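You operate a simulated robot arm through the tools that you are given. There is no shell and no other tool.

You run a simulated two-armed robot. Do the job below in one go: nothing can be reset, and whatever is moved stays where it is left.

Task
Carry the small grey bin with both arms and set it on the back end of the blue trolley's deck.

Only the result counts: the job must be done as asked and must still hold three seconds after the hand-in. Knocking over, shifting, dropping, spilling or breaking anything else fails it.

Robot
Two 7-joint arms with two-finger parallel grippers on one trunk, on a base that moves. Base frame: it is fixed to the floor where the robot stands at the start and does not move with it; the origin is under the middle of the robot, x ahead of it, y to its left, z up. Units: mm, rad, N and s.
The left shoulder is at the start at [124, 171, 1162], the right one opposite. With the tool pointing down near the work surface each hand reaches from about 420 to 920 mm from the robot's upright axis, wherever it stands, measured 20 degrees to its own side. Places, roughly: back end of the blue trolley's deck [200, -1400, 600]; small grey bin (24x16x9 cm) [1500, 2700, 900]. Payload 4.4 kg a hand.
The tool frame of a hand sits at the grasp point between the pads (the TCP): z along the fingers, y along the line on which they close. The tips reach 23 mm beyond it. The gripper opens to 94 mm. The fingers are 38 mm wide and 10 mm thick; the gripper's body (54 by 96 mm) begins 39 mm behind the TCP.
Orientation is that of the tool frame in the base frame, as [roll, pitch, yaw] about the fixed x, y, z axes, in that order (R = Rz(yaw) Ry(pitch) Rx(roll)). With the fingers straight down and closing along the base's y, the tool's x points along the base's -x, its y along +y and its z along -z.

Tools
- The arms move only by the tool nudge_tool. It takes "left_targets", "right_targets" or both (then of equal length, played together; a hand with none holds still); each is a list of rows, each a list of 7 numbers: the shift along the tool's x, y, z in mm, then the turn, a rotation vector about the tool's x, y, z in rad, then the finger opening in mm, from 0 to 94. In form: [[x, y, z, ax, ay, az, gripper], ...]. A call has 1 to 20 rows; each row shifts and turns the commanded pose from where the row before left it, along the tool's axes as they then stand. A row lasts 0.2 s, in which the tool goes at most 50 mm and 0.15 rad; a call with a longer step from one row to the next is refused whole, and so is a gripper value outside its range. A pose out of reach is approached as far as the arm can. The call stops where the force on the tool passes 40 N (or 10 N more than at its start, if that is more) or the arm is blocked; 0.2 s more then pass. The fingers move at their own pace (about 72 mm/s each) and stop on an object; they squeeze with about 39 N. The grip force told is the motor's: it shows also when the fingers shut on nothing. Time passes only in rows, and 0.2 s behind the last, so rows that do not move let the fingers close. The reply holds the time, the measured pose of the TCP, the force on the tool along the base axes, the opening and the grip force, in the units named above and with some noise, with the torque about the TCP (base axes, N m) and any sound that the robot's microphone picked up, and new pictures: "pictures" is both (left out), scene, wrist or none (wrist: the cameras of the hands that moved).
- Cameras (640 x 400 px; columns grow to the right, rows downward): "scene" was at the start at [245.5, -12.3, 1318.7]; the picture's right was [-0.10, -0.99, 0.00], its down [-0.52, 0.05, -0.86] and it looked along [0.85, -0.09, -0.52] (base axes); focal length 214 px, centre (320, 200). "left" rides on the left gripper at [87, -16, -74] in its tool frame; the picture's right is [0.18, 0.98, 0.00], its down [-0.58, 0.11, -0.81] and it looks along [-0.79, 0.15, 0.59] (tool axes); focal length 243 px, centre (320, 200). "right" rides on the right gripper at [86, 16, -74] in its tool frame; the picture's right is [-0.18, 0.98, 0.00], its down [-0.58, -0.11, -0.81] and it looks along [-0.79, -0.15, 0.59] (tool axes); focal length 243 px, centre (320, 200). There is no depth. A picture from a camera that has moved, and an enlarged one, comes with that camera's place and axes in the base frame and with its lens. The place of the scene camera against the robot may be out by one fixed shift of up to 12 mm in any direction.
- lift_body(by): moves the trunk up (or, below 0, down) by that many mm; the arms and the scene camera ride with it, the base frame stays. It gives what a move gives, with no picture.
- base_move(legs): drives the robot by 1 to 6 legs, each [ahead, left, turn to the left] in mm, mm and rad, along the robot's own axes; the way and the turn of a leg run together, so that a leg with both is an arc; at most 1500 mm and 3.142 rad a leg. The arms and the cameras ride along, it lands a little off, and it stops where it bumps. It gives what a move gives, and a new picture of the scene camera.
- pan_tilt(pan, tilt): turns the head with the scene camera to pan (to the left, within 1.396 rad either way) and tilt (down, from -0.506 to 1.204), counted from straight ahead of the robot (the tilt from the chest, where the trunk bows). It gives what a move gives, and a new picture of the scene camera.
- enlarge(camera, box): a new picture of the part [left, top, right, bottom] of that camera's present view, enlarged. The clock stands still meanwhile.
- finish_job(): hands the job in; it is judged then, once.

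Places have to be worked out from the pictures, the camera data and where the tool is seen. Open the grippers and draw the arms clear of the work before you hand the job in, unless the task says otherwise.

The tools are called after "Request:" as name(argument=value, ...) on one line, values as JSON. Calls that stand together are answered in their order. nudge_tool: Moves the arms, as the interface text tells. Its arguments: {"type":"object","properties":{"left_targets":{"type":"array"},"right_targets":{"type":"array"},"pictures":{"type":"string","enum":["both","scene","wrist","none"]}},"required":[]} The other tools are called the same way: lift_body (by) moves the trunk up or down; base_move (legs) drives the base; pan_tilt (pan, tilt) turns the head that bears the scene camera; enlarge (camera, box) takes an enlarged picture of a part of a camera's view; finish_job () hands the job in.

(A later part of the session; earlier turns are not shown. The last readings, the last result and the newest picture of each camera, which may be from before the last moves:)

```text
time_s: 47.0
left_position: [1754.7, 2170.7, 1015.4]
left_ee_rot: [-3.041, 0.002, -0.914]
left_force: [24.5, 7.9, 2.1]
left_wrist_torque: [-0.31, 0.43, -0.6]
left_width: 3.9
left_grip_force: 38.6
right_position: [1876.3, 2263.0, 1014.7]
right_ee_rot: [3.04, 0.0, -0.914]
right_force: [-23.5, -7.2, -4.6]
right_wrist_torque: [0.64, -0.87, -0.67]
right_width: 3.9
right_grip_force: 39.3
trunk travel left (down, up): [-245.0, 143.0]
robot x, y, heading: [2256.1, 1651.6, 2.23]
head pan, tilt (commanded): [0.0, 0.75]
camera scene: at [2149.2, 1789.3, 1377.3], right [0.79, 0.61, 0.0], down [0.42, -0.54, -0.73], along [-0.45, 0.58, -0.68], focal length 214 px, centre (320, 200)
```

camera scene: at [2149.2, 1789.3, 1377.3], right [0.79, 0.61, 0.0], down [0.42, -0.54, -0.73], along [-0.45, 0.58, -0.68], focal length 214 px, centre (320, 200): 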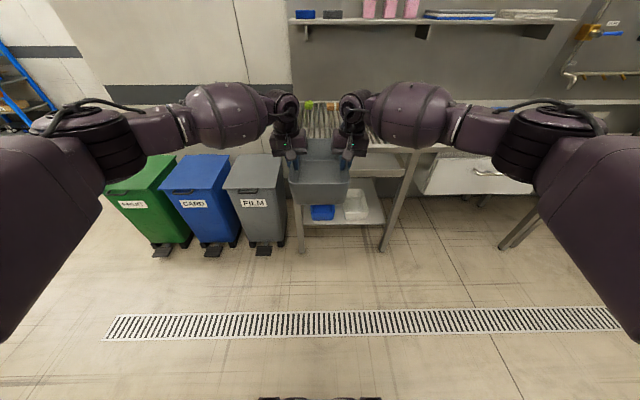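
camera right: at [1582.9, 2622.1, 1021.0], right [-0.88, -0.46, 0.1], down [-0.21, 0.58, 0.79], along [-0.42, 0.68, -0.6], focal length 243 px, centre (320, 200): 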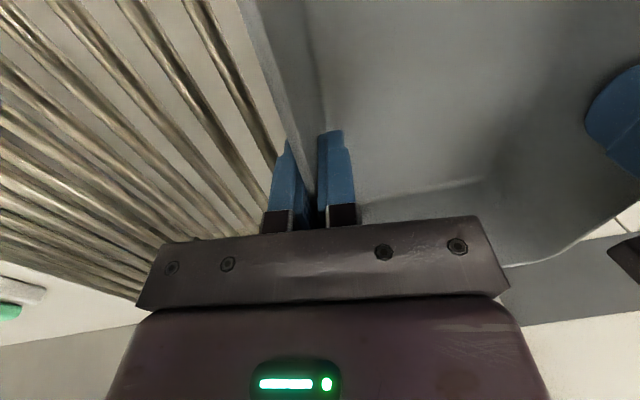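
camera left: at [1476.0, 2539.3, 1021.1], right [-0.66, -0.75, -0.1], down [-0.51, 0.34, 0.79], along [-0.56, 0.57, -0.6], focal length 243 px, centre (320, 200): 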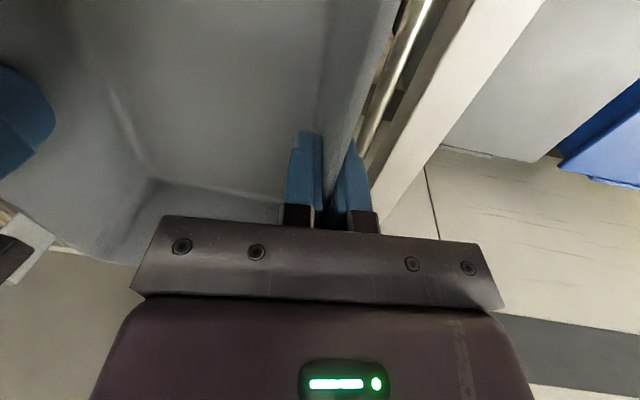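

The bin is clear of the bench and steady. I relax the small tension and turn left to face back down the aisle.

Request:
nudge_tool(left_targets=[[0, -0.8, 0, 0, 0, 0, 0], [0, 0, 0, 0, 0, 0, 0]], right_targets=[[0, 0.8, 0, 0, 0, 0, 0], [0, 0, 0, 0, 0, 0, 0]], pictures="none")

Request:
base_move(legs=[[0, 0, 1.59]])

Request:
pan_tilt(pan=0.35, tilt=0.4)

```text
time_s: 47.6
left_position: [1754.8, 2173.1, 1015.0]
left_ee_rot: [-3.042, 0.0, -0.916]
left_force: [-2.1, -7.6, 1.4]
left_wrist_torque: [0.04, 0.72, -0.42]
left_width: 3.5
left_grip_force: 38.4
right_position: [1876.6, 2263.9, 1015.4]
right_ee_rot: [3.042, 0.001, -0.916]
right_force: [2.2, 6.9, -3.4]
right_wrist_torque: [0.2, -0.93, -0.22]
right_width: 3.8
right_grip_force: 38.8
trunk travel left (down, up): [-245.0, 143.0]
robot x, y, heading: [2248.9, 1654.0, 2.226]
head pan, tilt (commanded): [0.0, 0.75]
```

```text
time_s: 51.9
left_position: [1737.4, 1150.3, 1014.4]
left_ee_rot: [-3.04, -0.002, 0.661]
left_force: [20.8, -16.6, 2.5]
left_wrist_torque: [-0.37, -0.19, -0.6]
left_width: 3.9
left_grip_force: 38.5
right_position: [1643.9, 1271.1, 1015.6]
right_ee_rot: [3.042, 0.0, 0.66]
right_force: [-21.6, 17.1, -5.0]
right_wrist_torque: [0.81, 0.55, -0.34]
right_width: 3.8
right_grip_force: 38.9
trunk travel left (down, up): [-245.0, 143.0]
robot x, y, heading: [2252.3, 1655.3, -2.478]
head pan, tilt (commanded): [0.0, 0.75]
camera scene: at [2117.5, 1541.2, 1377.3], right [-0.62, 0.79, 0.0], down [0.54, 0.42, -0.73], along [-0.58, -0.45, -0.68], focal length 214 px, centre (320, 200)
```

scene: 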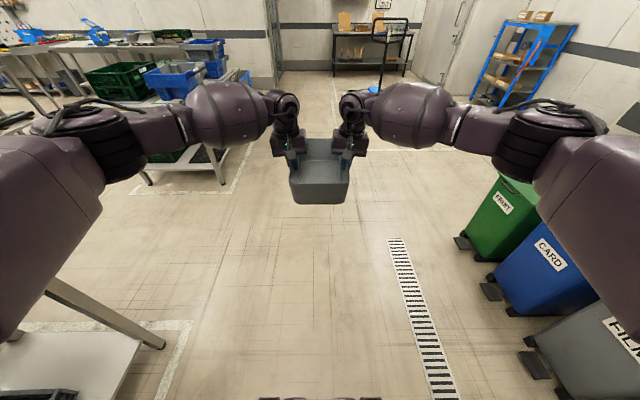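

```text
time_s: 52.7
left_position: [1736.6, 1150.0, 1014.7]
left_ee_rot: [-3.042, 0.001, 0.662]
left_force: [3.2, 1.1, 1.2]
left_wrist_torque: [-0.67, -0.21, -0.36]
left_width: 3.7
left_grip_force: 39.2
right_position: [1645.3, 1273.1, 1015.1]
right_ee_rot: [3.042, -0.001, 0.661]
right_force: [-2.8, -1.6, -2.9]
right_wrist_torque: [0.85, 0.31, -0.17]
right_width: 3.9
right_grip_force: 38.8
trunk travel left (down, up): [-245.0, 143.0]
robot x, y, heading: [2250.2, 1654.5, -2.481]
head pan, tilt (commanded): [0.351, 0.4]
camera scene: at [2133.6, 1513.8, 1408.3], right [-0.85, 0.53, 0.0], down [0.21, 0.33, -0.92], along [-0.49, -0.78, -0.39], focal length 214 px, centre (320, 200)
```

scene: 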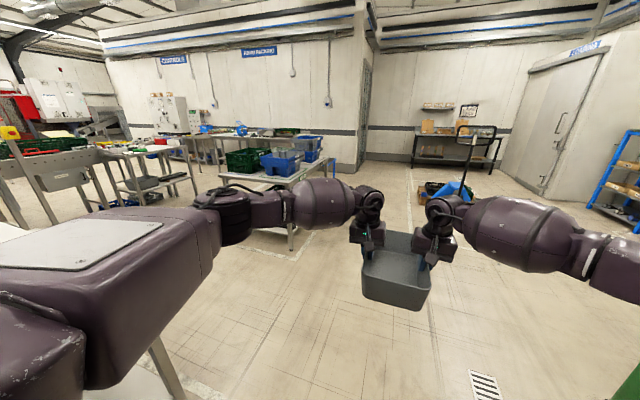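

The bin is steady in both hands. I enlarge the view ahead-left to find the trolley at about [200, -1400, 600], expected near (326,162).

Request:
enlarge(camera="scene", box=[220, 100, 380, 220])

Request:
enlarge(camera="scene", box=[380, 80, 540, 220])

```text
3.33 times, centred on (300, 160) of scene
camera zoom: at [2133.6, 1513.8, 1408.3], right [-0.85, 0.53, 0.0], down [0.21, 0.33, -0.92], along [-0.49, -0.78, -0.39], focal length 715 px, centre (387, 333)
```

zoom: 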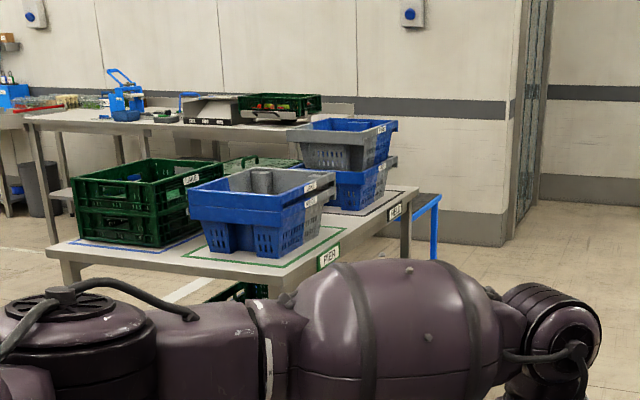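

```text
2.86 times, centred on (460, 150) of scene
camera zoom: at [2133.6, 1513.8, 1408.3], right [-0.85, 0.53, 0.0], down [0.21, 0.33, -0.92], along [-0.49, -0.78, -0.39], focal length 613 px, centre (-80, 343)
```

zoom: 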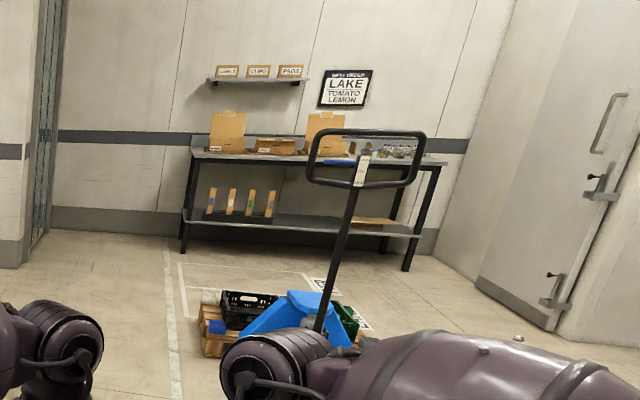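

A blue push handle shows behind the far end of the table with the crates, at about [150, -1250], so the trolley stands just past that table. I drive back down the aisle and look at it from the front-left.

Request:
base_move(legs=[[1500, 0, 0], [600, 0, 0]])

Request:
pan_tilt(pan=0.75, tilt=0.45)

```text
time_s: 63.1
left_position: [85.4, -148.9, 1014.5]
left_ee_rot: [-3.045, -0.001, 0.667]
left_force: [4.1, 0.1, 1.0]
left_wrist_torque: [-0.45, -0.36, -0.41]
left_width: 3.8
left_grip_force: 39.0
right_position: [-7.5, -28.5, 1015.0]
right_ee_rot: [3.041, 0.0, 0.666]
right_force: [-4.4, 0.0, -3.9]
right_wrist_torque: [0.83, 0.52, -0.19]
right_width: 3.8
right_grip_force: 39.0
trunk travel left (down, up): [-245.0, 143.0]
robot x, y, heading: [598.9, 353.3, -2.478]
head pan, tilt (commanded): [0.351, 0.4]
camera scene: at [481.1, 215.0, 1408.3], right [-0.85, 0.53, 0.0], down [0.2, 0.33, -0.92], along [-0.48, -0.78, -0.39], focal length 214 px, centre (320, 200)
```

scene: 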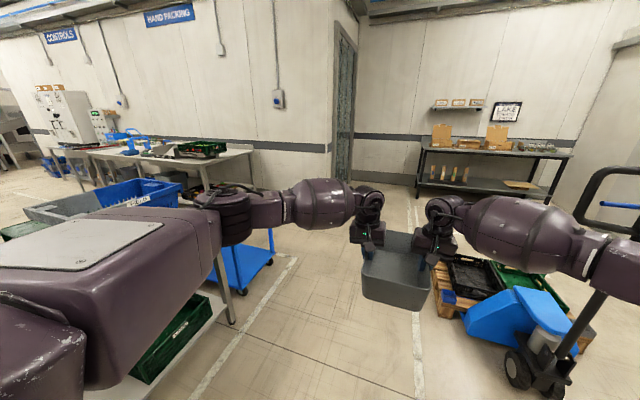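

```text
time_s: 64.0
left_position: [86.9, -149.6, 1015.8]
left_ee_rot: [-3.043, -0.001, 0.666]
left_force: [1.9, 1.0, 1.0]
left_wrist_torque: [-0.59, -0.32, -0.22]
left_width: 3.7
left_grip_force: 39.0
right_position: [-7.2, -28.0, 1015.7]
right_ee_rot: [3.042, 0.001, 0.668]
right_force: [-1.3, -1.2, -2.5]
right_wrist_torque: [0.75, 0.46, -0.15]
right_width: 3.8
right_grip_force: 39.0
trunk travel left (down, up): [-245.0, 143.0]
robot x, y, heading: [601.4, 354.4, -2.474]
head pan, tilt (commanded): [0.75, 0.45]
camera scene: at [515.9, 203.3, 1403.7], right [-0.99, 0.15, 0.0], down [0.07, 0.43, -0.9], along [-0.14, -0.89, -0.44], focal length 214 px, centre (320, 200)
```

scene: 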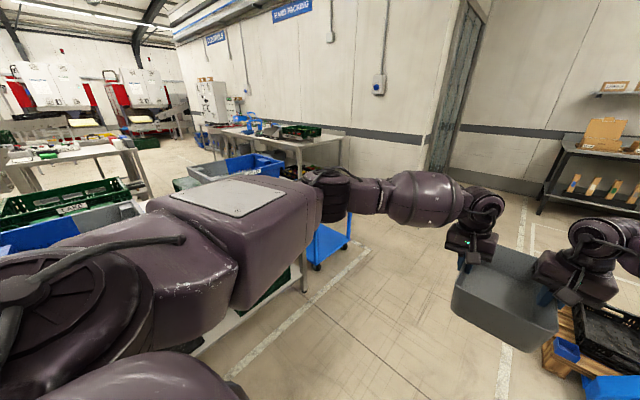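

The blue trolley shows behind my left arm. I enlarge it.

Request:
enlarge(camera="scene", box=[250, 130, 410, 300])

```text
2.35 times, centred on (330, 215) of scene
camera zoom: at [515.9, 203.3, 1403.7], right [-0.99, 0.15, 0.0], down [0.07, 0.43, -0.9], along [-0.14, -0.89, -0.44], focal length 505 px, centre (296, 165)
```

zoom: 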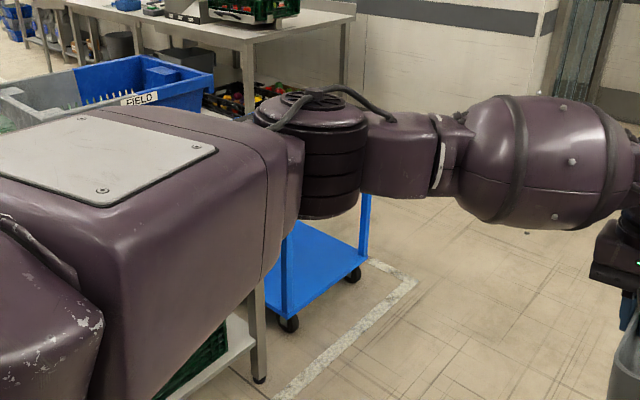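

The trolley's end facing the aisle has casters near [318,-1260] and [4,-1497]; its upper deck is hidden by my arm. I shift away from the tables, turn left to face the trolley's side of the aisle, and slide right toward it.

Request:
base_move(legs=[[0, -200, 0], [0, 0, 1.59], [0, -900, 0]])

Request:
pan_tilt(pan=-0.2, tilt=0.7)

```text
time_s: 78.1
left_position: [282.0, -560.9, 1014.9]
left_ee_rot: [-3.042, 0.002, 2.247]
left_force: [-1.5, 1.2, 0.1]
left_wrist_torque: [0.36, -0.56, -0.21]
left_width: 3.6
left_grip_force: 39.2
right_position: [161.3, -655.3, 1015.9]
right_ee_rot: [3.041, 0.0, 2.248]
right_force: [1.1, -1.5, -2.6]
right_wrist_torque: [-0.51, 0.7, -0.03]
right_width: 3.8
right_grip_force: 39.1
trunk travel left (down, up): [-245.0, 143.0]
robot x, y, heading: [-227.6, -51.1, -0.897]
head pan, tilt (commanded): [0.75, 0.45]
camera scene: at [-74.6, -141.3, 1403.7], right [-0.14, -0.99, 0.0], down [-0.43, 0.06, -0.9], along [0.89, -0.13, -0.44], focal length 214 px, centre (320, 200)
```

scene: 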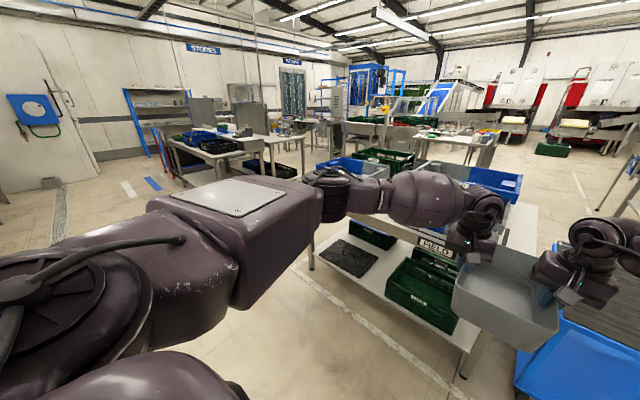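

```text
time_s: 79.4
left_position: [282.0, -560.9, 1015.0]
left_ee_rot: [-3.042, 0.0, 2.248]
left_force: [-1.3, 1.1, -0.2]
left_wrist_torque: [0.39, -0.56, -0.13]
left_width: 3.4
left_grip_force: 38.8
right_position: [161.3, -655.4, 1015.9]
right_ee_rot: [3.041, 0.001, 2.247]
right_force: [1.7, -0.8, -1.9]
right_wrist_torque: [-0.49, 0.69, -0.04]
right_width: 3.7
right_grip_force: 39.3
trunk travel left (down, up): [-245.0, 143.0]
robot x, y, heading: [-229.6, -50.2, -0.893]
head pan, tilt (commanded): [-0.201, 0.7]
camera scene: at [-126.4, -203.6, 1381.5], right [-0.89, -0.46, 0.0], down [-0.3, 0.57, -0.77], along [0.35, -0.68, -0.64], focal length 214 px, centre (320, 200)
```

scene: 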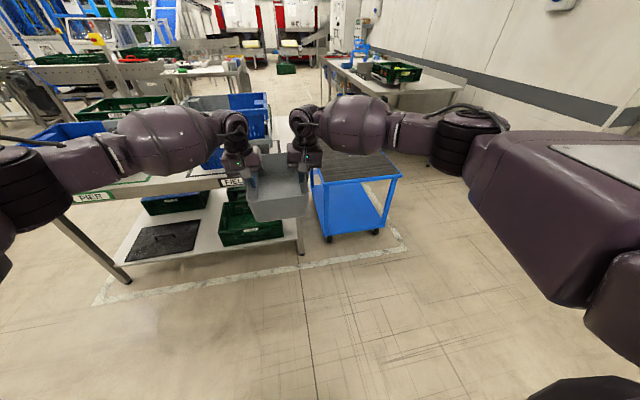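

Now the whole trolley shows: two-tier blue, with a dark ribbed upper deck just right of the table. I enlarge it.

Request:
enlarge(camera="scene", box=[290, 110, 430, 260])

Request:
enlarge(camera="scene", box=[220, 60, 420, 200])

```text
2.67 times, centred on (360, 185) of scene
camera zoom: at [-126.4, -203.6, 1381.5], right [-0.89, -0.46, 0.0], down [-0.3, 0.57, -0.77], along [0.35, -0.68, -0.64], focal length 572 px, centre (213, 240)
```

zoom: 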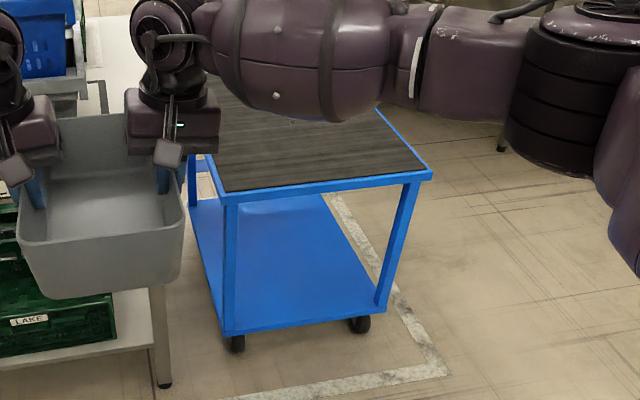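

```text
2.86 times, centred on (320, 130) of scene
camera zoom: at [-126.4, -203.6, 1381.5], right [-0.89, -0.46, 0.0], down [-0.3, 0.57, -0.77], along [0.35, -0.68, -0.64], focal length 613 px, centre (320, 400)
```

zoom: 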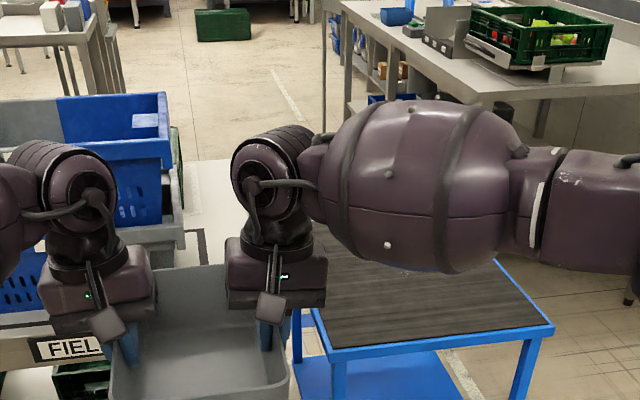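

The trolley's end facing me runs from about [356,-1183] to [-60,-1517] at z≈600 and is parallel to my front, so the "back end" near [200,-1400] is this near end. I step ahead a little and slide right to line up with it, staying short of it.

Request:
base_move(legs=[[150, 0, 0], [0, -523, 0]])

Request:
pan_tilt(pan=0.0, tilt=0.75)

```text
time_s: 85.4
left_position: [-30.9, -1003.0, 1014.8]
left_ee_rot: [-3.042, 0.001, 2.249]
left_force: [-0.8, 0.6, -0.1]
left_wrist_torque: [0.41, -0.54, -0.19]
left_width: 3.6
left_grip_force: 39.2
right_position: [-150.8, -1097.3, 1014.8]
right_ee_rot: [3.04, -0.001, 2.249]
right_force: [0.2, -0.9, -2.6]
right_wrist_torque: [-0.52, 0.66, -0.06]
right_width: 3.9
right_grip_force: 39.3
trunk travel left (down, up): [-245.0, 143.0]
robot x, y, heading: [-541.9, -497.3, -0.89]
head pan, tilt (commanded): [-0.201, 0.7]
camera scene: at [-438.8, -646.1, 1381.5], right [-0.89, -0.46, 0.0], down [-0.3, 0.57, -0.76], along [0.35, -0.68, -0.64], focal length 214 px, centre (320, 200)
```

scene: 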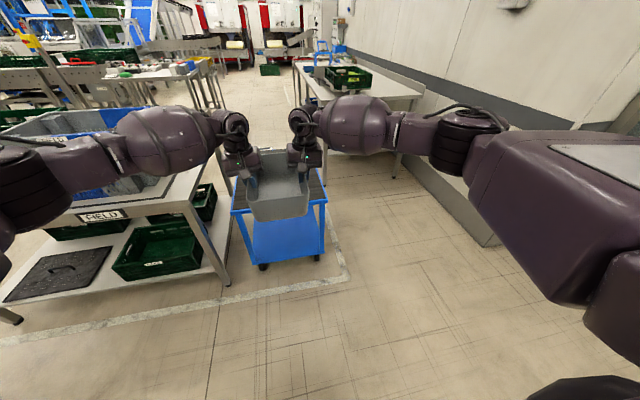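

```text
time_s: 86.1
left_position: [-31.6, -1003.7, 1015.5]
left_ee_rot: [-3.043, 0.0, 2.248]
left_force: [-0.6, 0.7, 0.4]
left_wrist_torque: [0.44, -0.58, -0.09]
left_width: 3.8
left_grip_force: 38.7
right_position: [-149.2, -1097.5, 1014.9]
right_ee_rot: [3.043, 0.0, 2.247]
right_force: [0.6, -0.7, -1.2]
right_wrist_torque: [-0.47, 0.62, -0.04]
right_width: 4.0
right_grip_force: 39.0
trunk travel left (down, up): [-245.0, 143.0]
robot x, y, heading: [-539.6, -493.6, -0.893]
head pan, tilt (commanded): [0.0, 0.75]
camera scene: at [-425.8, -635.1, 1377.3], right [-0.78, -0.63, 0.0], down [-0.43, 0.53, -0.73], along [0.46, -0.57, -0.68], focal length 214 px, centre (320, 200)
```

scene: 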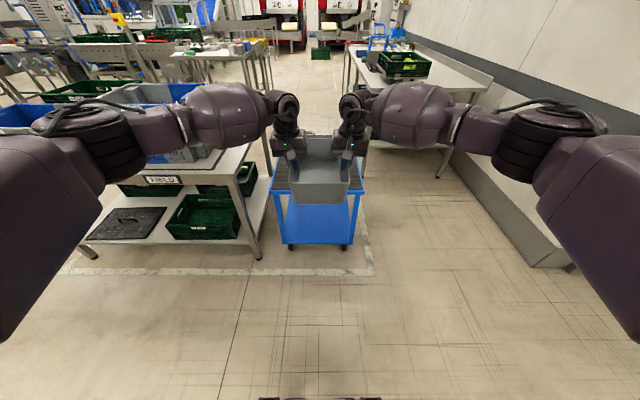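

The robot now faces the trolley square on. I enlarge to measure the deck's near edge again.

Request:
enlarge(camera="scene", box=[240, 90, 400, 260])

Request:
enlarge(camera="scene", box=[255, 130, 375, 250])

```text
2.35 times, centred on (320, 175) of scene
camera zoom: at [-425.8, -635.1, 1377.3], right [-0.78, -0.63, 0.0], down [-0.43, 0.53, -0.73], along [0.46, -0.57, -0.68], focal length 505 px, centre (320, 259)
```

zoom: 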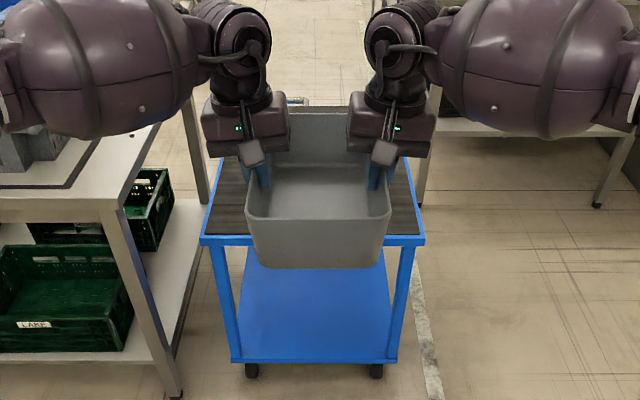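

```text
3.33 times, centred on (315, 190) of scene
camera zoom: at [-425.8, -635.1, 1377.3], right [-0.78, -0.63, 0.0], down [-0.43, 0.53, -0.73], along [0.46, -0.57, -0.68], focal length 715 px, centre (337, 233)
```

zoom: 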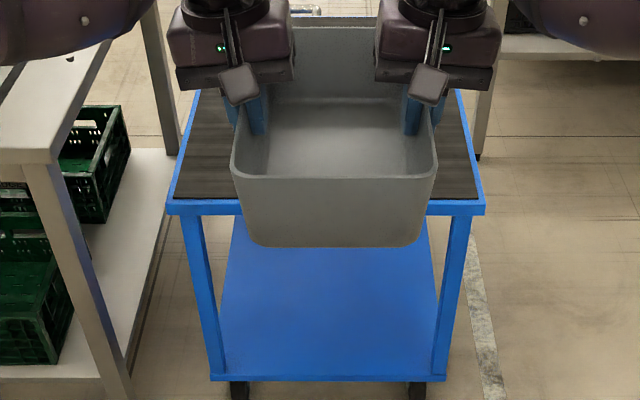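

The deck edge is square to me, about 916 mm ahead of the camera and its middle about 16 mm left of the bin's. Before driving in, I lower the trunk here in free space and re-check bin level and arm clearance.

Request:
lift_body(by=-120)

Request:
enlarge(camera="scene", box=[0, 0, 640, 400])

Request:
enlarge(camera="left", box=[0, 0, 640, 400])

Request:
enlarge(camera="right", box=[0, 0, 640, 400])

```text
time_s: 87.6
left_position: [-30.5, -1002.0, 898.6]
left_ee_rot: [-3.042, 0.005, 2.248]
left_force: [-2.1, -0.1, 0.7]
left_wrist_torque: [0.49, -0.55, -0.19]
left_width: 3.6
left_grip_force: 38.9
right_position: [-150.2, -1098.0, 899.7]
right_ee_rot: [3.042, 0.005, 2.248]
right_force: [2.0, 1.2, -1.2]
right_wrist_torque: [-0.61, 0.63, 0.03]
right_width: 3.8
right_grip_force: 39.2
trunk travel left (down, up): [-125.0, 263.0]
robot x, y, heading: [-541.6, -496.4, -0.892]
head pan, tilt (commanded): [0.0, 0.75]
```

```text
1.00 times, centred on (320, 200) of scene (not enlarged: the box is as wide or as high as the picture)
camera zoom: at [-357.7, -719.7, 1242.6], right [-0.78, -0.63, 0.0], down [-0.43, 0.53, -0.73], along [0.46, -0.57, -0.68], focal length 214 px, centre (320, 200)
```

zoom: 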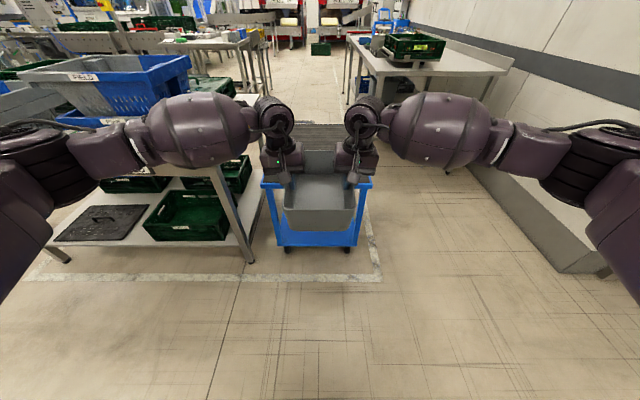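

```text
1.00 times, centred on (320, 200) of left (not enlarged: the box is as wide or as high as the picture)
camera zoom: at [-91.9, -940.3, 973.6], right [0.65, 0.76, -0.1], down [0.51, -0.33, 0.79], along [0.57, -0.56, -0.6], focal length 243 px, centre (320, 200)
```

zoom: 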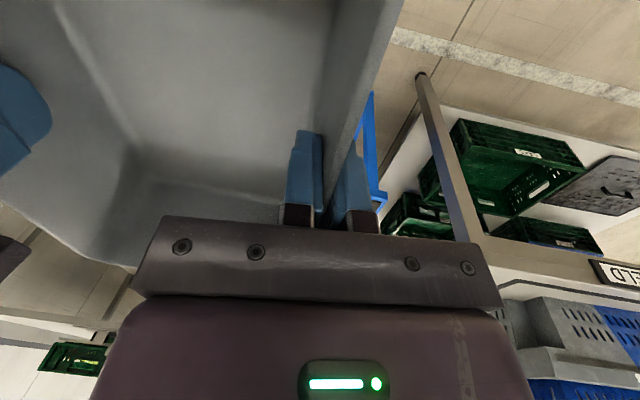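

```text
1.00 times, centred on (320, 200) of right (not enlarged: the box is as wide or as high as the picture)
camera zoom: at [-198.2, -1025.2, 973.9], right [0.88, 0.47, 0.1], down [0.21, -0.57, 0.79], along [0.43, -0.68, -0.6], focal length 243 px, centre (320, 200)
```

zoom: 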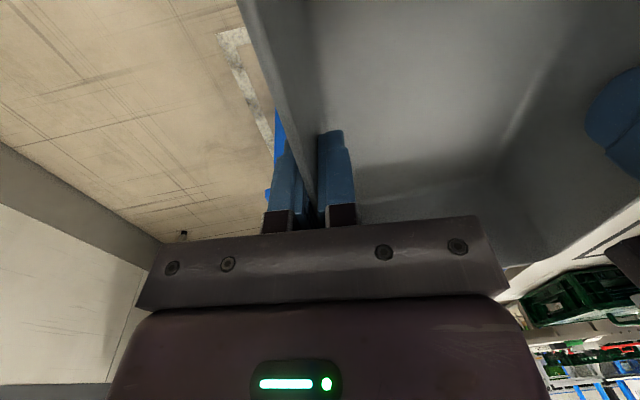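

Grip is unchanged and the bin hangs level, but my left elbow would pass close to the crates on the table if I drove straight in. I turn left 0.3 rad and slide right so that I approach the trolley's end obliquely from the free side.

Request:
base_move(legs=[[0, 0, 0.3], [0, -354, 0]])

Request:
enlarge(camera="scene", box=[230, 110, 410, 260])

```text
time_s: 92.3
left_position: [-96.9, -1119.9, 893.9]
left_ee_rot: [-3.042, -0.001, 2.554]
left_force: [-2.9, -2.0, 0.1]
left_wrist_torque: [0.58, -0.41, -0.14]
left_width: 3.8
left_grip_force: 39.0
right_position: [-183.1, -1245.5, 895.8]
right_ee_rot: [3.043, -0.001, 2.554]
right_force: [2.3, 1.6, -2.1]
right_wrist_torque: [-0.71, 0.51, -0.04]
right_width: 3.8
right_grip_force: 38.9
trunk travel left (down, up): [-125.0, 263.0]
robot x, y, heading: [-739.8, -790.6, -0.586]
head pan, tilt (commanded): [0.0, 0.75]
camera scene: at [-494.1, -950.4, 1241.7], right [-0.55, -0.83, 0.0], down [-0.57, 0.38, -0.73], along [0.61, -0.41, -0.68], focal length 214 px, centre (320, 200)
```

scene: 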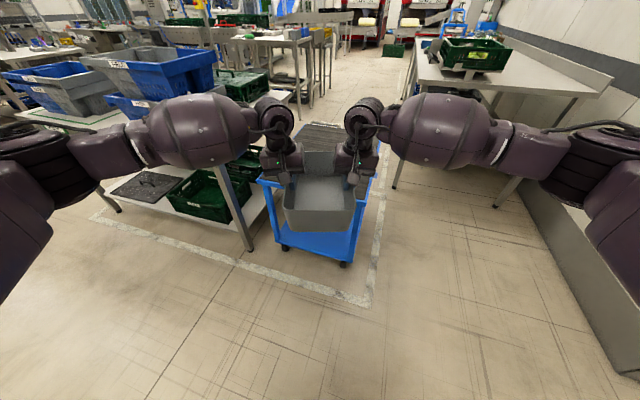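

```text
2.67 times, centred on (320, 185) of scene
camera zoom: at [-494.1, -950.4, 1241.7], right [-0.55, -0.83, 0.0], down [-0.57, 0.38, -0.73], along [0.61, -0.41, -0.68], focal length 572 px, centre (320, 240)
```

zoom: 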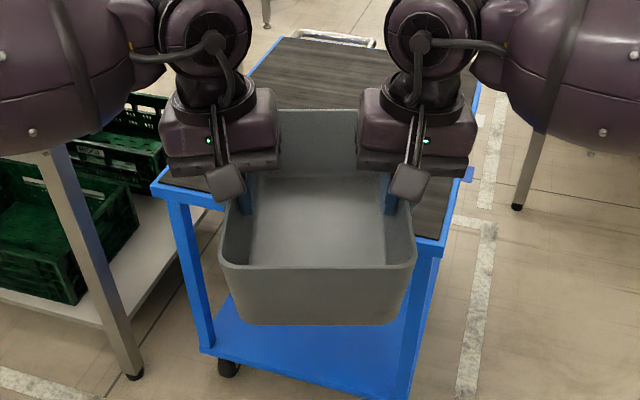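

From here I see the whole deck, with a handle at its far end only; the near edge's middle is about 757 mm ahead of the camera and the bin's centre at 440 mm. Driving 480 mm ahead puts the bin's centre about 170 mm inside the near edge, on the deck's centreline, well above it.

Request:
base_move(legs=[[300, 0, 0]])

Request:
pan_tilt(pan=0.45, tilt=0.75)

```text
time_s: 94.3
left_position: [154.7, -1283.5, 895.1]
left_ee_rot: [-3.044, 0.002, 2.554]
left_force: [-3.4, -2.1, -0.9]
left_wrist_torque: [0.56, -0.44, -0.09]
left_width: 3.7
left_grip_force: 39.1
right_position: [69.1, -1410.0, 895.1]
right_ee_rot: [3.042, -0.001, 2.556]
right_force: [2.4, 1.8, -1.9]
right_wrist_torque: [-0.66, 0.5, -0.04]
right_width: 3.9
right_grip_force: 38.8
trunk travel left (down, up): [-125.0, 263.0]
robot x, y, heading: [-488.1, -956.7, -0.588]
head pan, tilt (commanded): [0.0, 0.75]
camera scene: at [-243.0, -1115.4, 1241.7], right [-0.55, -0.83, 0.0], down [-0.57, 0.38, -0.73], along [0.61, -0.4, -0.68], focal length 214 px, centre (320, 200)
```

scene: 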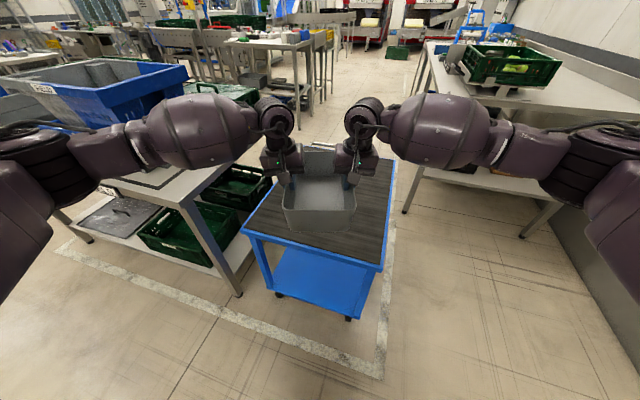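

```text
time_s: 95.2
left_position: [154.0, -1284.5, 895.6]
left_ee_rot: [-3.042, 0.0, 2.556]
left_force: [-1.3, -2.5, -0.6]
left_wrist_torque: [0.64, -0.4, -0.08]
left_width: 3.7
left_grip_force: 38.9
right_position: [69.7, -1410.6, 894.6]
right_ee_rot: [3.041, -0.001, 2.554]
right_force: [1.4, 1.9, -0.9]
right_wrist_torque: [-0.68, 0.39, -0.01]
right_width: 3.5
right_grip_force: 39.3
trunk travel left (down, up): [-125.0, 263.0]
robot x, y, heading: [-484.6, -953.4, -0.577]
head pan, tilt (commanded): [0.45, 0.75]
camera scene: at [-230.3, -1080.7, 1241.7], right [-0.13, -0.99, 0.0], down [-0.68, 0.09, -0.73], along [0.72, -0.1, -0.68], focal length 214 px, centre (320, 200)
```

scene: 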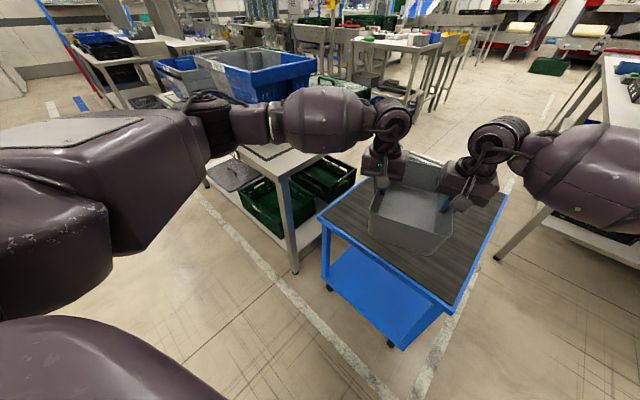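

The left elbow (about z 1050) stays clear of the crates and above the table corner on this path. I drive the remaining 180 mm and look down at the deck.

Request:
base_move(legs=[[180, 0, 0]])

Request:
pan_tilt(pan=0.0, tilt=0.9)

Request:
enlarge(camera="scene", box=[220, 80, 420, 280])

```text
time_s: 96.7
left_position: [303.0, -1381.6, 895.7]
left_ee_rot: [-3.042, 0.001, 2.558]
left_force: [-2.4, -1.7, -0.4]
left_wrist_torque: [0.6, -0.44, -0.09]
left_width: 3.5
left_grip_force: 38.8
right_position: [218.6, -1508.3, 895.6]
right_ee_rot: [3.042, 0.0, 2.559]
right_force: [2.4, 2.8, -2.0]
right_wrist_torque: [-0.63, 0.49, -0.02]
right_width: 3.7
right_grip_force: 39.8
trunk travel left (down, up): [-125.0, 263.0]
robot x, y, heading: [-338.1, -1057.3, -0.581]
head pan, tilt (commanded): [0.45, 0.75]
camera scene: at [-80.3, -1179.2, 1241.7], right [-0.13, -0.99, 0.0], down [-0.68, 0.09, -0.73], along [0.72, -0.1, -0.68], focal length 214 px, centre (320, 200)
```

scene: 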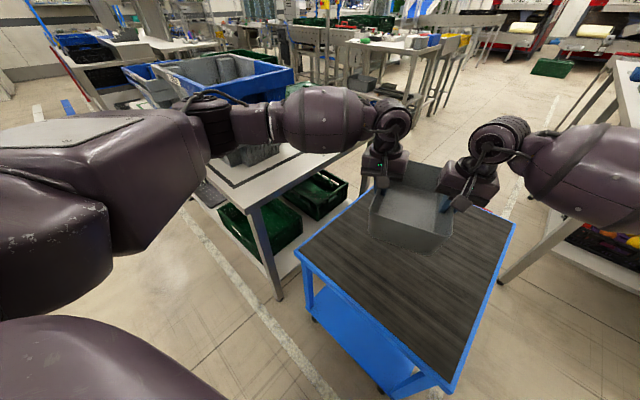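

```text
time_s: 97.6
left_position: [303.5, -1382.8, 895.6]
left_ee_rot: [-3.041, 0.001, 2.558]
left_force: [-2.2, -1.1, -1.0]
left_wrist_torque: [0.67, -0.41, -0.06]
left_width: 3.5
left_grip_force: 38.9
right_position: [218.6, -1508.0, 895.7]
right_ee_rot: [3.042, 0.001, 2.557]
right_force: [1.1, 1.9, -2.0]
right_wrist_torque: [-0.64, 0.4, 0.04]
right_width: 3.7
right_grip_force: 38.9
trunk travel left (down, up): [-125.0, 263.0]
robot x, y, heading: [-338.9, -1054.2, -0.585]
head pan, tilt (commanded): [0.0, 0.901]
camera scene: at [-99.7, -1209.5, 1229.8], right [-0.55, -0.84, 0.0], down [-0.65, 0.43, -0.62], along [0.52, -0.34, -0.78], focal length 214 px, centre (320, 200)
```

scene: 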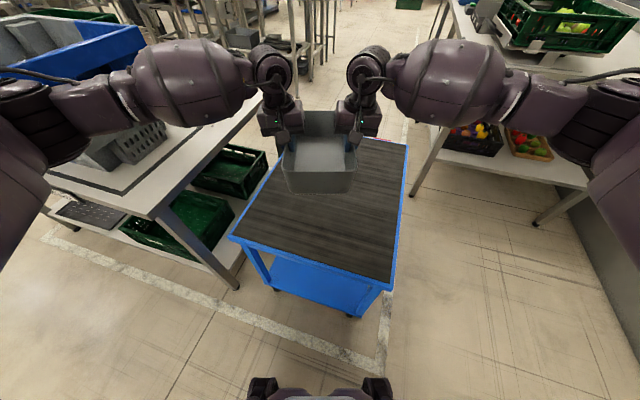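

```text
2.00 times, centred on (320, 180) of scene
camera zoom: at [-99.7, -1209.5, 1229.8], right [-0.55, -0.84, 0.0], down [-0.65, 0.43, -0.62], along [0.52, -0.34, -0.78], focal length 429 px, centre (320, 240)
```

zoom: 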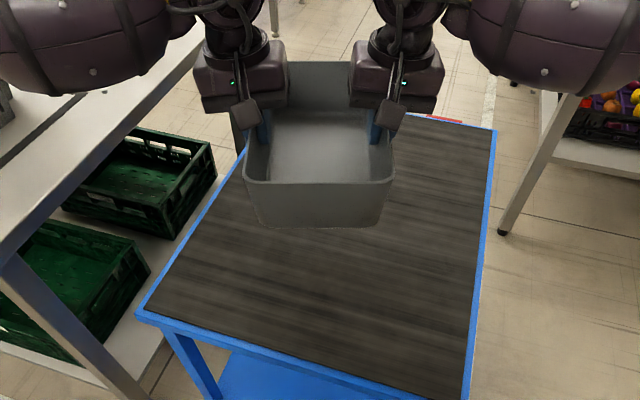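

The bin hangs over the deck; with the deck at z≈600 (about 680 x 532 mm) its centre is now some 190 mm in from the back edge. I back up 45 mm to bring it closer to the back end, still wholly over the deck.

Request:
base_move(legs=[[-45, 0, 0]])

Request:
enlarge(camera="scene", box=[220, 80, 420, 300])

```text
time_s: 98.5
left_position: [265.7, -1357.3, 894.7]
left_ee_rot: [-3.042, 0.0, 2.559]
left_force: [-1.6, -2.0, -1.3]
left_wrist_torque: [0.6, -0.47, -0.04]
left_width: 3.5
left_grip_force: 38.8
right_position: [182.1, -1482.8, 894.4]
right_ee_rot: [3.042, 0.0, 2.558]
right_force: [1.7, 1.9, -0.2]
right_wrist_torque: [-0.66, 0.43, 0.0]
right_width: 3.9
right_grip_force: 39.4
trunk travel left (down, up): [-125.0, 263.0]
robot x, y, heading: [-373.3, -1030.9, -0.584]
head pan, tilt (commanded): [0.0, 0.901]
camera scene: at [-137.3, -1184.7, 1229.9], right [-0.55, -0.84, 0.0], down [-0.65, 0.43, -0.62], along [0.52, -0.34, -0.78], focal length 214 px, centre (320, 200)
```

scene: 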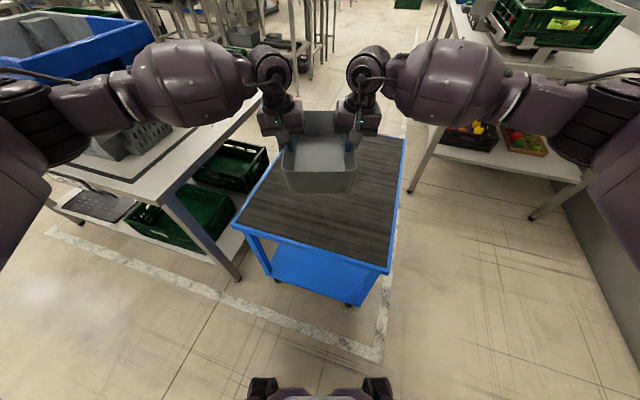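

```text
1.82 times, centred on (320, 190) of scene
camera zoom: at [-137.3, -1184.7, 1229.9], right [-0.55, -0.84, 0.0], down [-0.65, 0.43, -0.62], along [0.52, -0.34, -0.78], focal length 390 px, centre (320, 218)
```

zoom: 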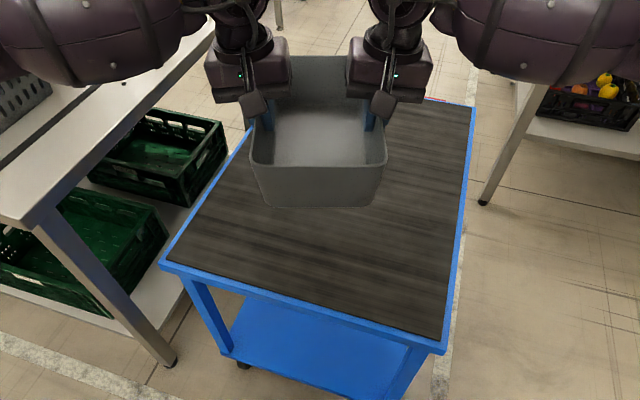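

By my reckoning the bin's centre is now about 149 mm inside the back edge and on the centreline. I lower both hands together by 140 mm, vertically.

Request:
nudge_tool(left_targets=[[0, 1.0, 9.95, 0, 0, 0, 0], [0, 1.0, 9.95, 0, 0, 0, 0], [0, 1.0, 9.95, 0, 0, 0, 0], [0, 1.0, 9.95, 0, 0, 0, 0], [0, 1.0, 9.95, 0, 0, 0, 0], [0, 1.0, 9.95, 0, 0, 0, 0], [0, 1.0, 9.95, 0, 0, 0, 0], [0, 1.0, 9.95, 0, 0, 0, 0], [0, 1.0, 9.95, 0, 0, 0, 0], [0, 1.0, 9.95, 0, 0, 0, 0]], right_targets=[[0, -1.0, 9.95, 0, 0, 0, 0], [0, -1.0, 9.95, 0, 0, 0, 0], [0, -1.0, 9.95, 0, 0, 0, 0], [0, -1.0, 9.95, 0, 0, 0, 0], [0, -1.0, 9.95, 0, 0, 0, 0], [0, -1.0, 9.95, 0, 0, 0, 0], [0, -1.0, 9.95, 0, 0, 0, 0], [0, -1.0, 9.95, 0, 0, 0, 0], [0, -1.0, 9.95, 0, 0, 0, 0], [0, -1.0, 9.95, 0, 0, 0, 0]], pictures="scene")

```text
time_s: 100.7
left_position: [267.5, -1355.9, 794.8]
left_ee_rot: [-3.042, 0.0, 2.559]
left_force: [1.5, -6.9, -1.0]
left_wrist_torque: [0.91, 0.02, 0.42]
left_width: 4.0
left_grip_force: 39.1
right_position: [181.6, -1483.6, 796.0]
right_ee_rot: [3.044, -0.003, 2.56]
right_force: [-1.3, 8.3, -0.9]
right_wrist_torque: [-0.9, 0.01, 0.38]
right_width: 3.6
right_grip_force: 38.9
trunk travel left (down, up): [-125.0, 263.0]
robot x, y, heading: [-372.9, -1028.8, -0.58]
head pan, tilt (commanded): [0.0, 0.901]
camera scene: at [-136.5, -1185.3, 1229.6], right [-0.55, -0.84, 0.0], down [-0.65, 0.43, -0.62], along [0.52, -0.34, -0.78], focal length 214 px, centre (320, 200)
```

scene: 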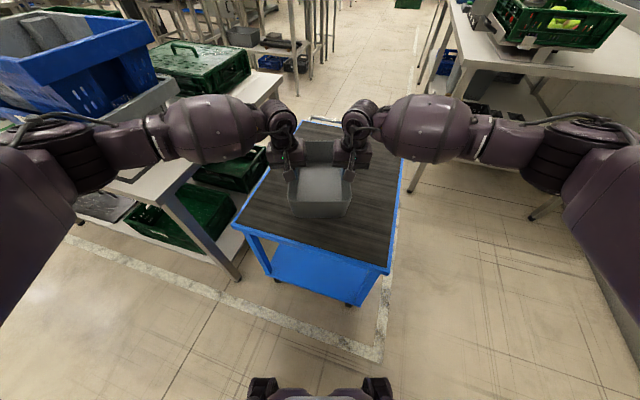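

Lowering goes smoothly with small forces; the bin's bottom is at about z 723. I lower 70 mm more and look closely at the gap to the deck.

Request:
nudge_tool(left_targets=[[0, 1.0, 9.95, 0, 0, 0, 0], [0, 1.0, 9.95, 0, 0, 0, 0], [0, 1.0, 9.95, 0, 0, 0, 0], [0, 1.0, 9.95, 0, 0, 0, 0], [0, 1.0, 9.95, 0, 0, 0, 0], [0, 1.0, 9.95, 0, 0, 0, 0], [0, 1.0, 9.95, 0, 0, 0, 0]], right_targets=[[0, -1.0, 9.95, 0, 0, 0, 0], [0, -1.0, 9.95, 0, 0, 0, 0], [0, -1.0, 9.95, 0, 0, 0, 0], [0, -1.0, 9.95, 0, 0, 0, 0], [0, -1.0, 9.95, 0, 0, 0, 0], [0, -1.0, 9.95, 0, 0, 0, 0], [0, -1.0, 9.95, 0, 0, 0, 0]], pictures="both")

Request:
enlarge(camera="scene", box=[220, 100, 420, 300])

```text
time_s: 102.3
left_position: [266.1, -1356.8, 725.0]
left_ee_rot: [-3.039, -0.001, 2.559]
left_force: [-3.0, -11.3, -2.3]
left_wrist_torque: [0.44, -1.06, 0.4]
left_width: 4.0
left_grip_force: 38.6
right_position: [180.8, -1484.9, 724.7]
right_ee_rot: [3.041, -0.003, 2.559]
right_force: [2.1, 11.2, -0.4]
right_wrist_torque: [-0.24, 0.93, 0.28]
right_width: 3.8
right_grip_force: 38.5
trunk travel left (down, up): [-125.0, 263.0]
robot x, y, heading: [-371.8, -1029.0, -0.582]
head pan, tilt (commanded): [0.0, 0.901]
camera scene: at [-136.6, -1185.3, 1229.6], right [-0.55, -0.84, 0.0], down [-0.65, 0.43, -0.62], along [0.52, -0.34, -0.78], focal length 214 px, centre (320, 200)
camera right: at [114.5, -1429.8, 800.9], right [0.69, 0.72, 0.1], down [0.38, -0.48, 0.79], along [0.61, -0.51, -0.6], focal length 243 px, centre (320, 200)
camera left: at [189.9, -1316.1, 800.8], right [0.38, 0.92, -0.1], down [0.59, -0.16, 0.79], along [0.71, -0.36, -0.6], focal length 243 px, centre (320, 200)
```

scene: 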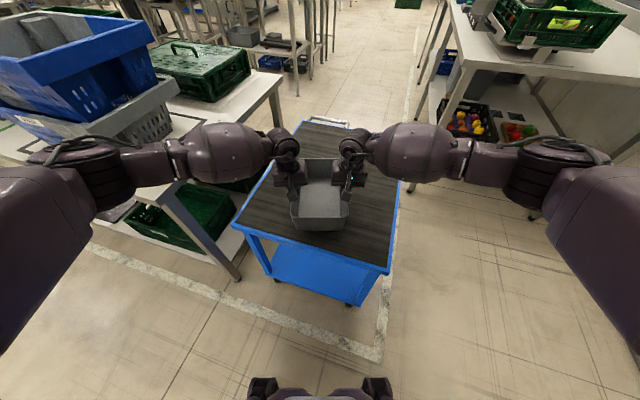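
right: 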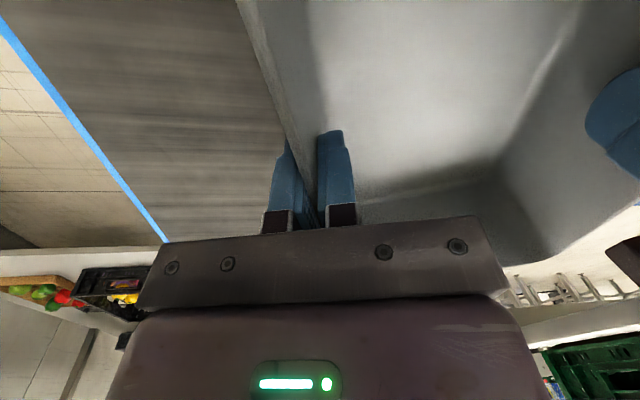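
left: 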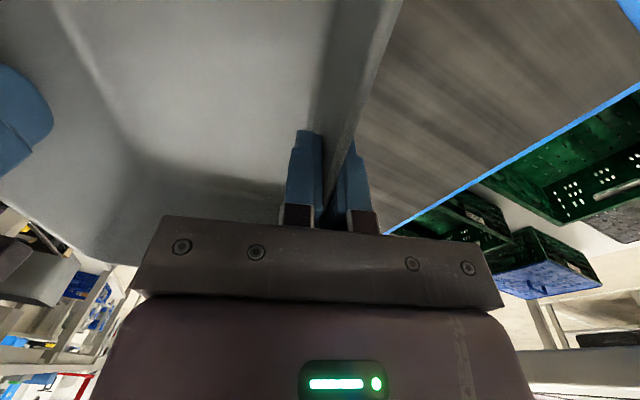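

```text
2.00 times, centred on (320, 200) of scene
camera zoom: at [-136.6, -1185.3, 1229.6], right [-0.55, -0.84, 0.0], down [-0.65, 0.43, -0.62], along [0.52, -0.34, -0.78], focal length 429 px, centre (320, 200)
```

zoom: 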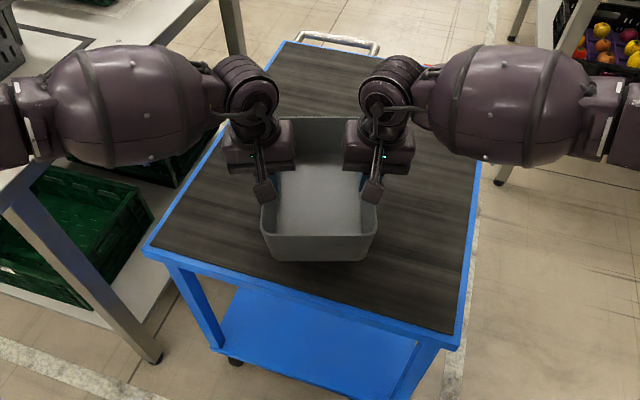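

The bin hangs level over the deck with its near edge inside the deck's border. I lower 30 mm more, then continue in small steps to feel for contact.

Request:
nudge_tool(left_targets=[[0, 1.0, 9.95, 0, 0, 0, 0], [0, 1.0, 9.95, 0, 0, 0, 0], [0, 0.5, 4.98, 0, 0, 0, 0], [0, 0.3, 2.99, 0, 0, 0, 0], [0, 0.3, 2.99, 0, 0, 0, 0]], right_targets=[[0, -1.0, 9.95, 0, 0, 0, 0], [0, -1.0, 9.95, 0, 0, 0, 0], [0, -0.5, 4.98, 0, 0, 0, 0], [0, -0.3, 2.99, 0, 0, 0, 0], [0, -0.3, 2.99, 0, 0, 0, 0]], pictures="none")

Request:
enlarge(camera="scene", box=[250, 150, 390, 290])

```text
time_s: 103.5
left_position: [267.6, -1357.4, 694.3]
left_ee_rot: [-3.042, 0.001, 2.56]
left_force: [-7.1, -14.4, 1.4]
left_wrist_torque: [0.49, -0.63, 0.29]
left_width: 3.9
left_grip_force: 39.2
right_position: [182.0, -1484.2, 694.8]
right_ee_rot: [3.041, 0.0, 2.558]
right_force: [8.3, 14.6, -2.3]
right_wrist_torque: [-0.68, 0.78, 0.05]
right_width: 3.7
right_grip_force: 39.1
trunk travel left (down, up): [-125.0, 263.0]
robot x, y, heading: [-376.8, -1027.9, -0.588]
head pan, tilt (commanded): [0.0, 0.901]
```

```text
2.86 times, centred on (320, 220) of scene
camera zoom: at [-136.8, -1185.1, 1229.8], right [-0.55, -0.84, 0.0], down [-0.65, 0.43, -0.62], along [0.52, -0.34, -0.78], focal length 613 px, centre (320, 143)
```

zoom: 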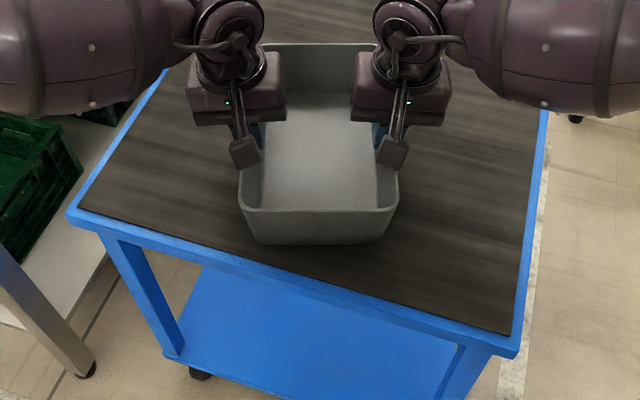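

The bin's bottom is about 20 mm above the deck and will land inside the border. I relax 1 mm of sideways tension per hand and keep lowering in 3 mm steps.

Request:
nudge_tool(left_targets=[[0, -0.7, 2.99, 0, 0, 0, 0], [0, 0.3, 2.99, 0, 0, 0, 0], [0, 0.3, 2.99, 0, 0, 0, 0], [0, 0.3, 2.99, 0, 0, 0, 0], [0, 0, 0, 0, 0, 0, 0]], right_targets=[[0, 0.7, 2.99, 0, 0, 0, 0], [0, -0.3, 2.99, 0, 0, 0, 0], [0, -0.3, 2.99, 0, 0, 0, 0], [0, -0.3, 2.99, 0, 0, 0, 0], [0, 0, 0, 0, 0, 0, 0]], pictures="none")

```text
time_s: 104.7
left_position: [267.1, -1357.1, 685.7]
left_ee_rot: [-3.041, 0.004, 2.558]
left_force: [-0.1, 1.4, 15.9]
left_wrist_torque: [1.13, 0.53, -0.42]
left_width: 4.1
left_grip_force: 38.7
right_position: [183.0, -1484.5, 687.7]
right_ee_rot: [3.043, 0.002, 2.558]
right_force: [2.4, -1.8, 8.2]
right_wrist_torque: [0.2, 1.4, 0.26]
right_width: 3.7
right_grip_force: 39.1
trunk travel left (down, up): [-125.0, 263.0]
robot x, y, heading: [-371.3, -1027.8, -0.584]
head pan, tilt (commanded): [0.0, 0.901]
```

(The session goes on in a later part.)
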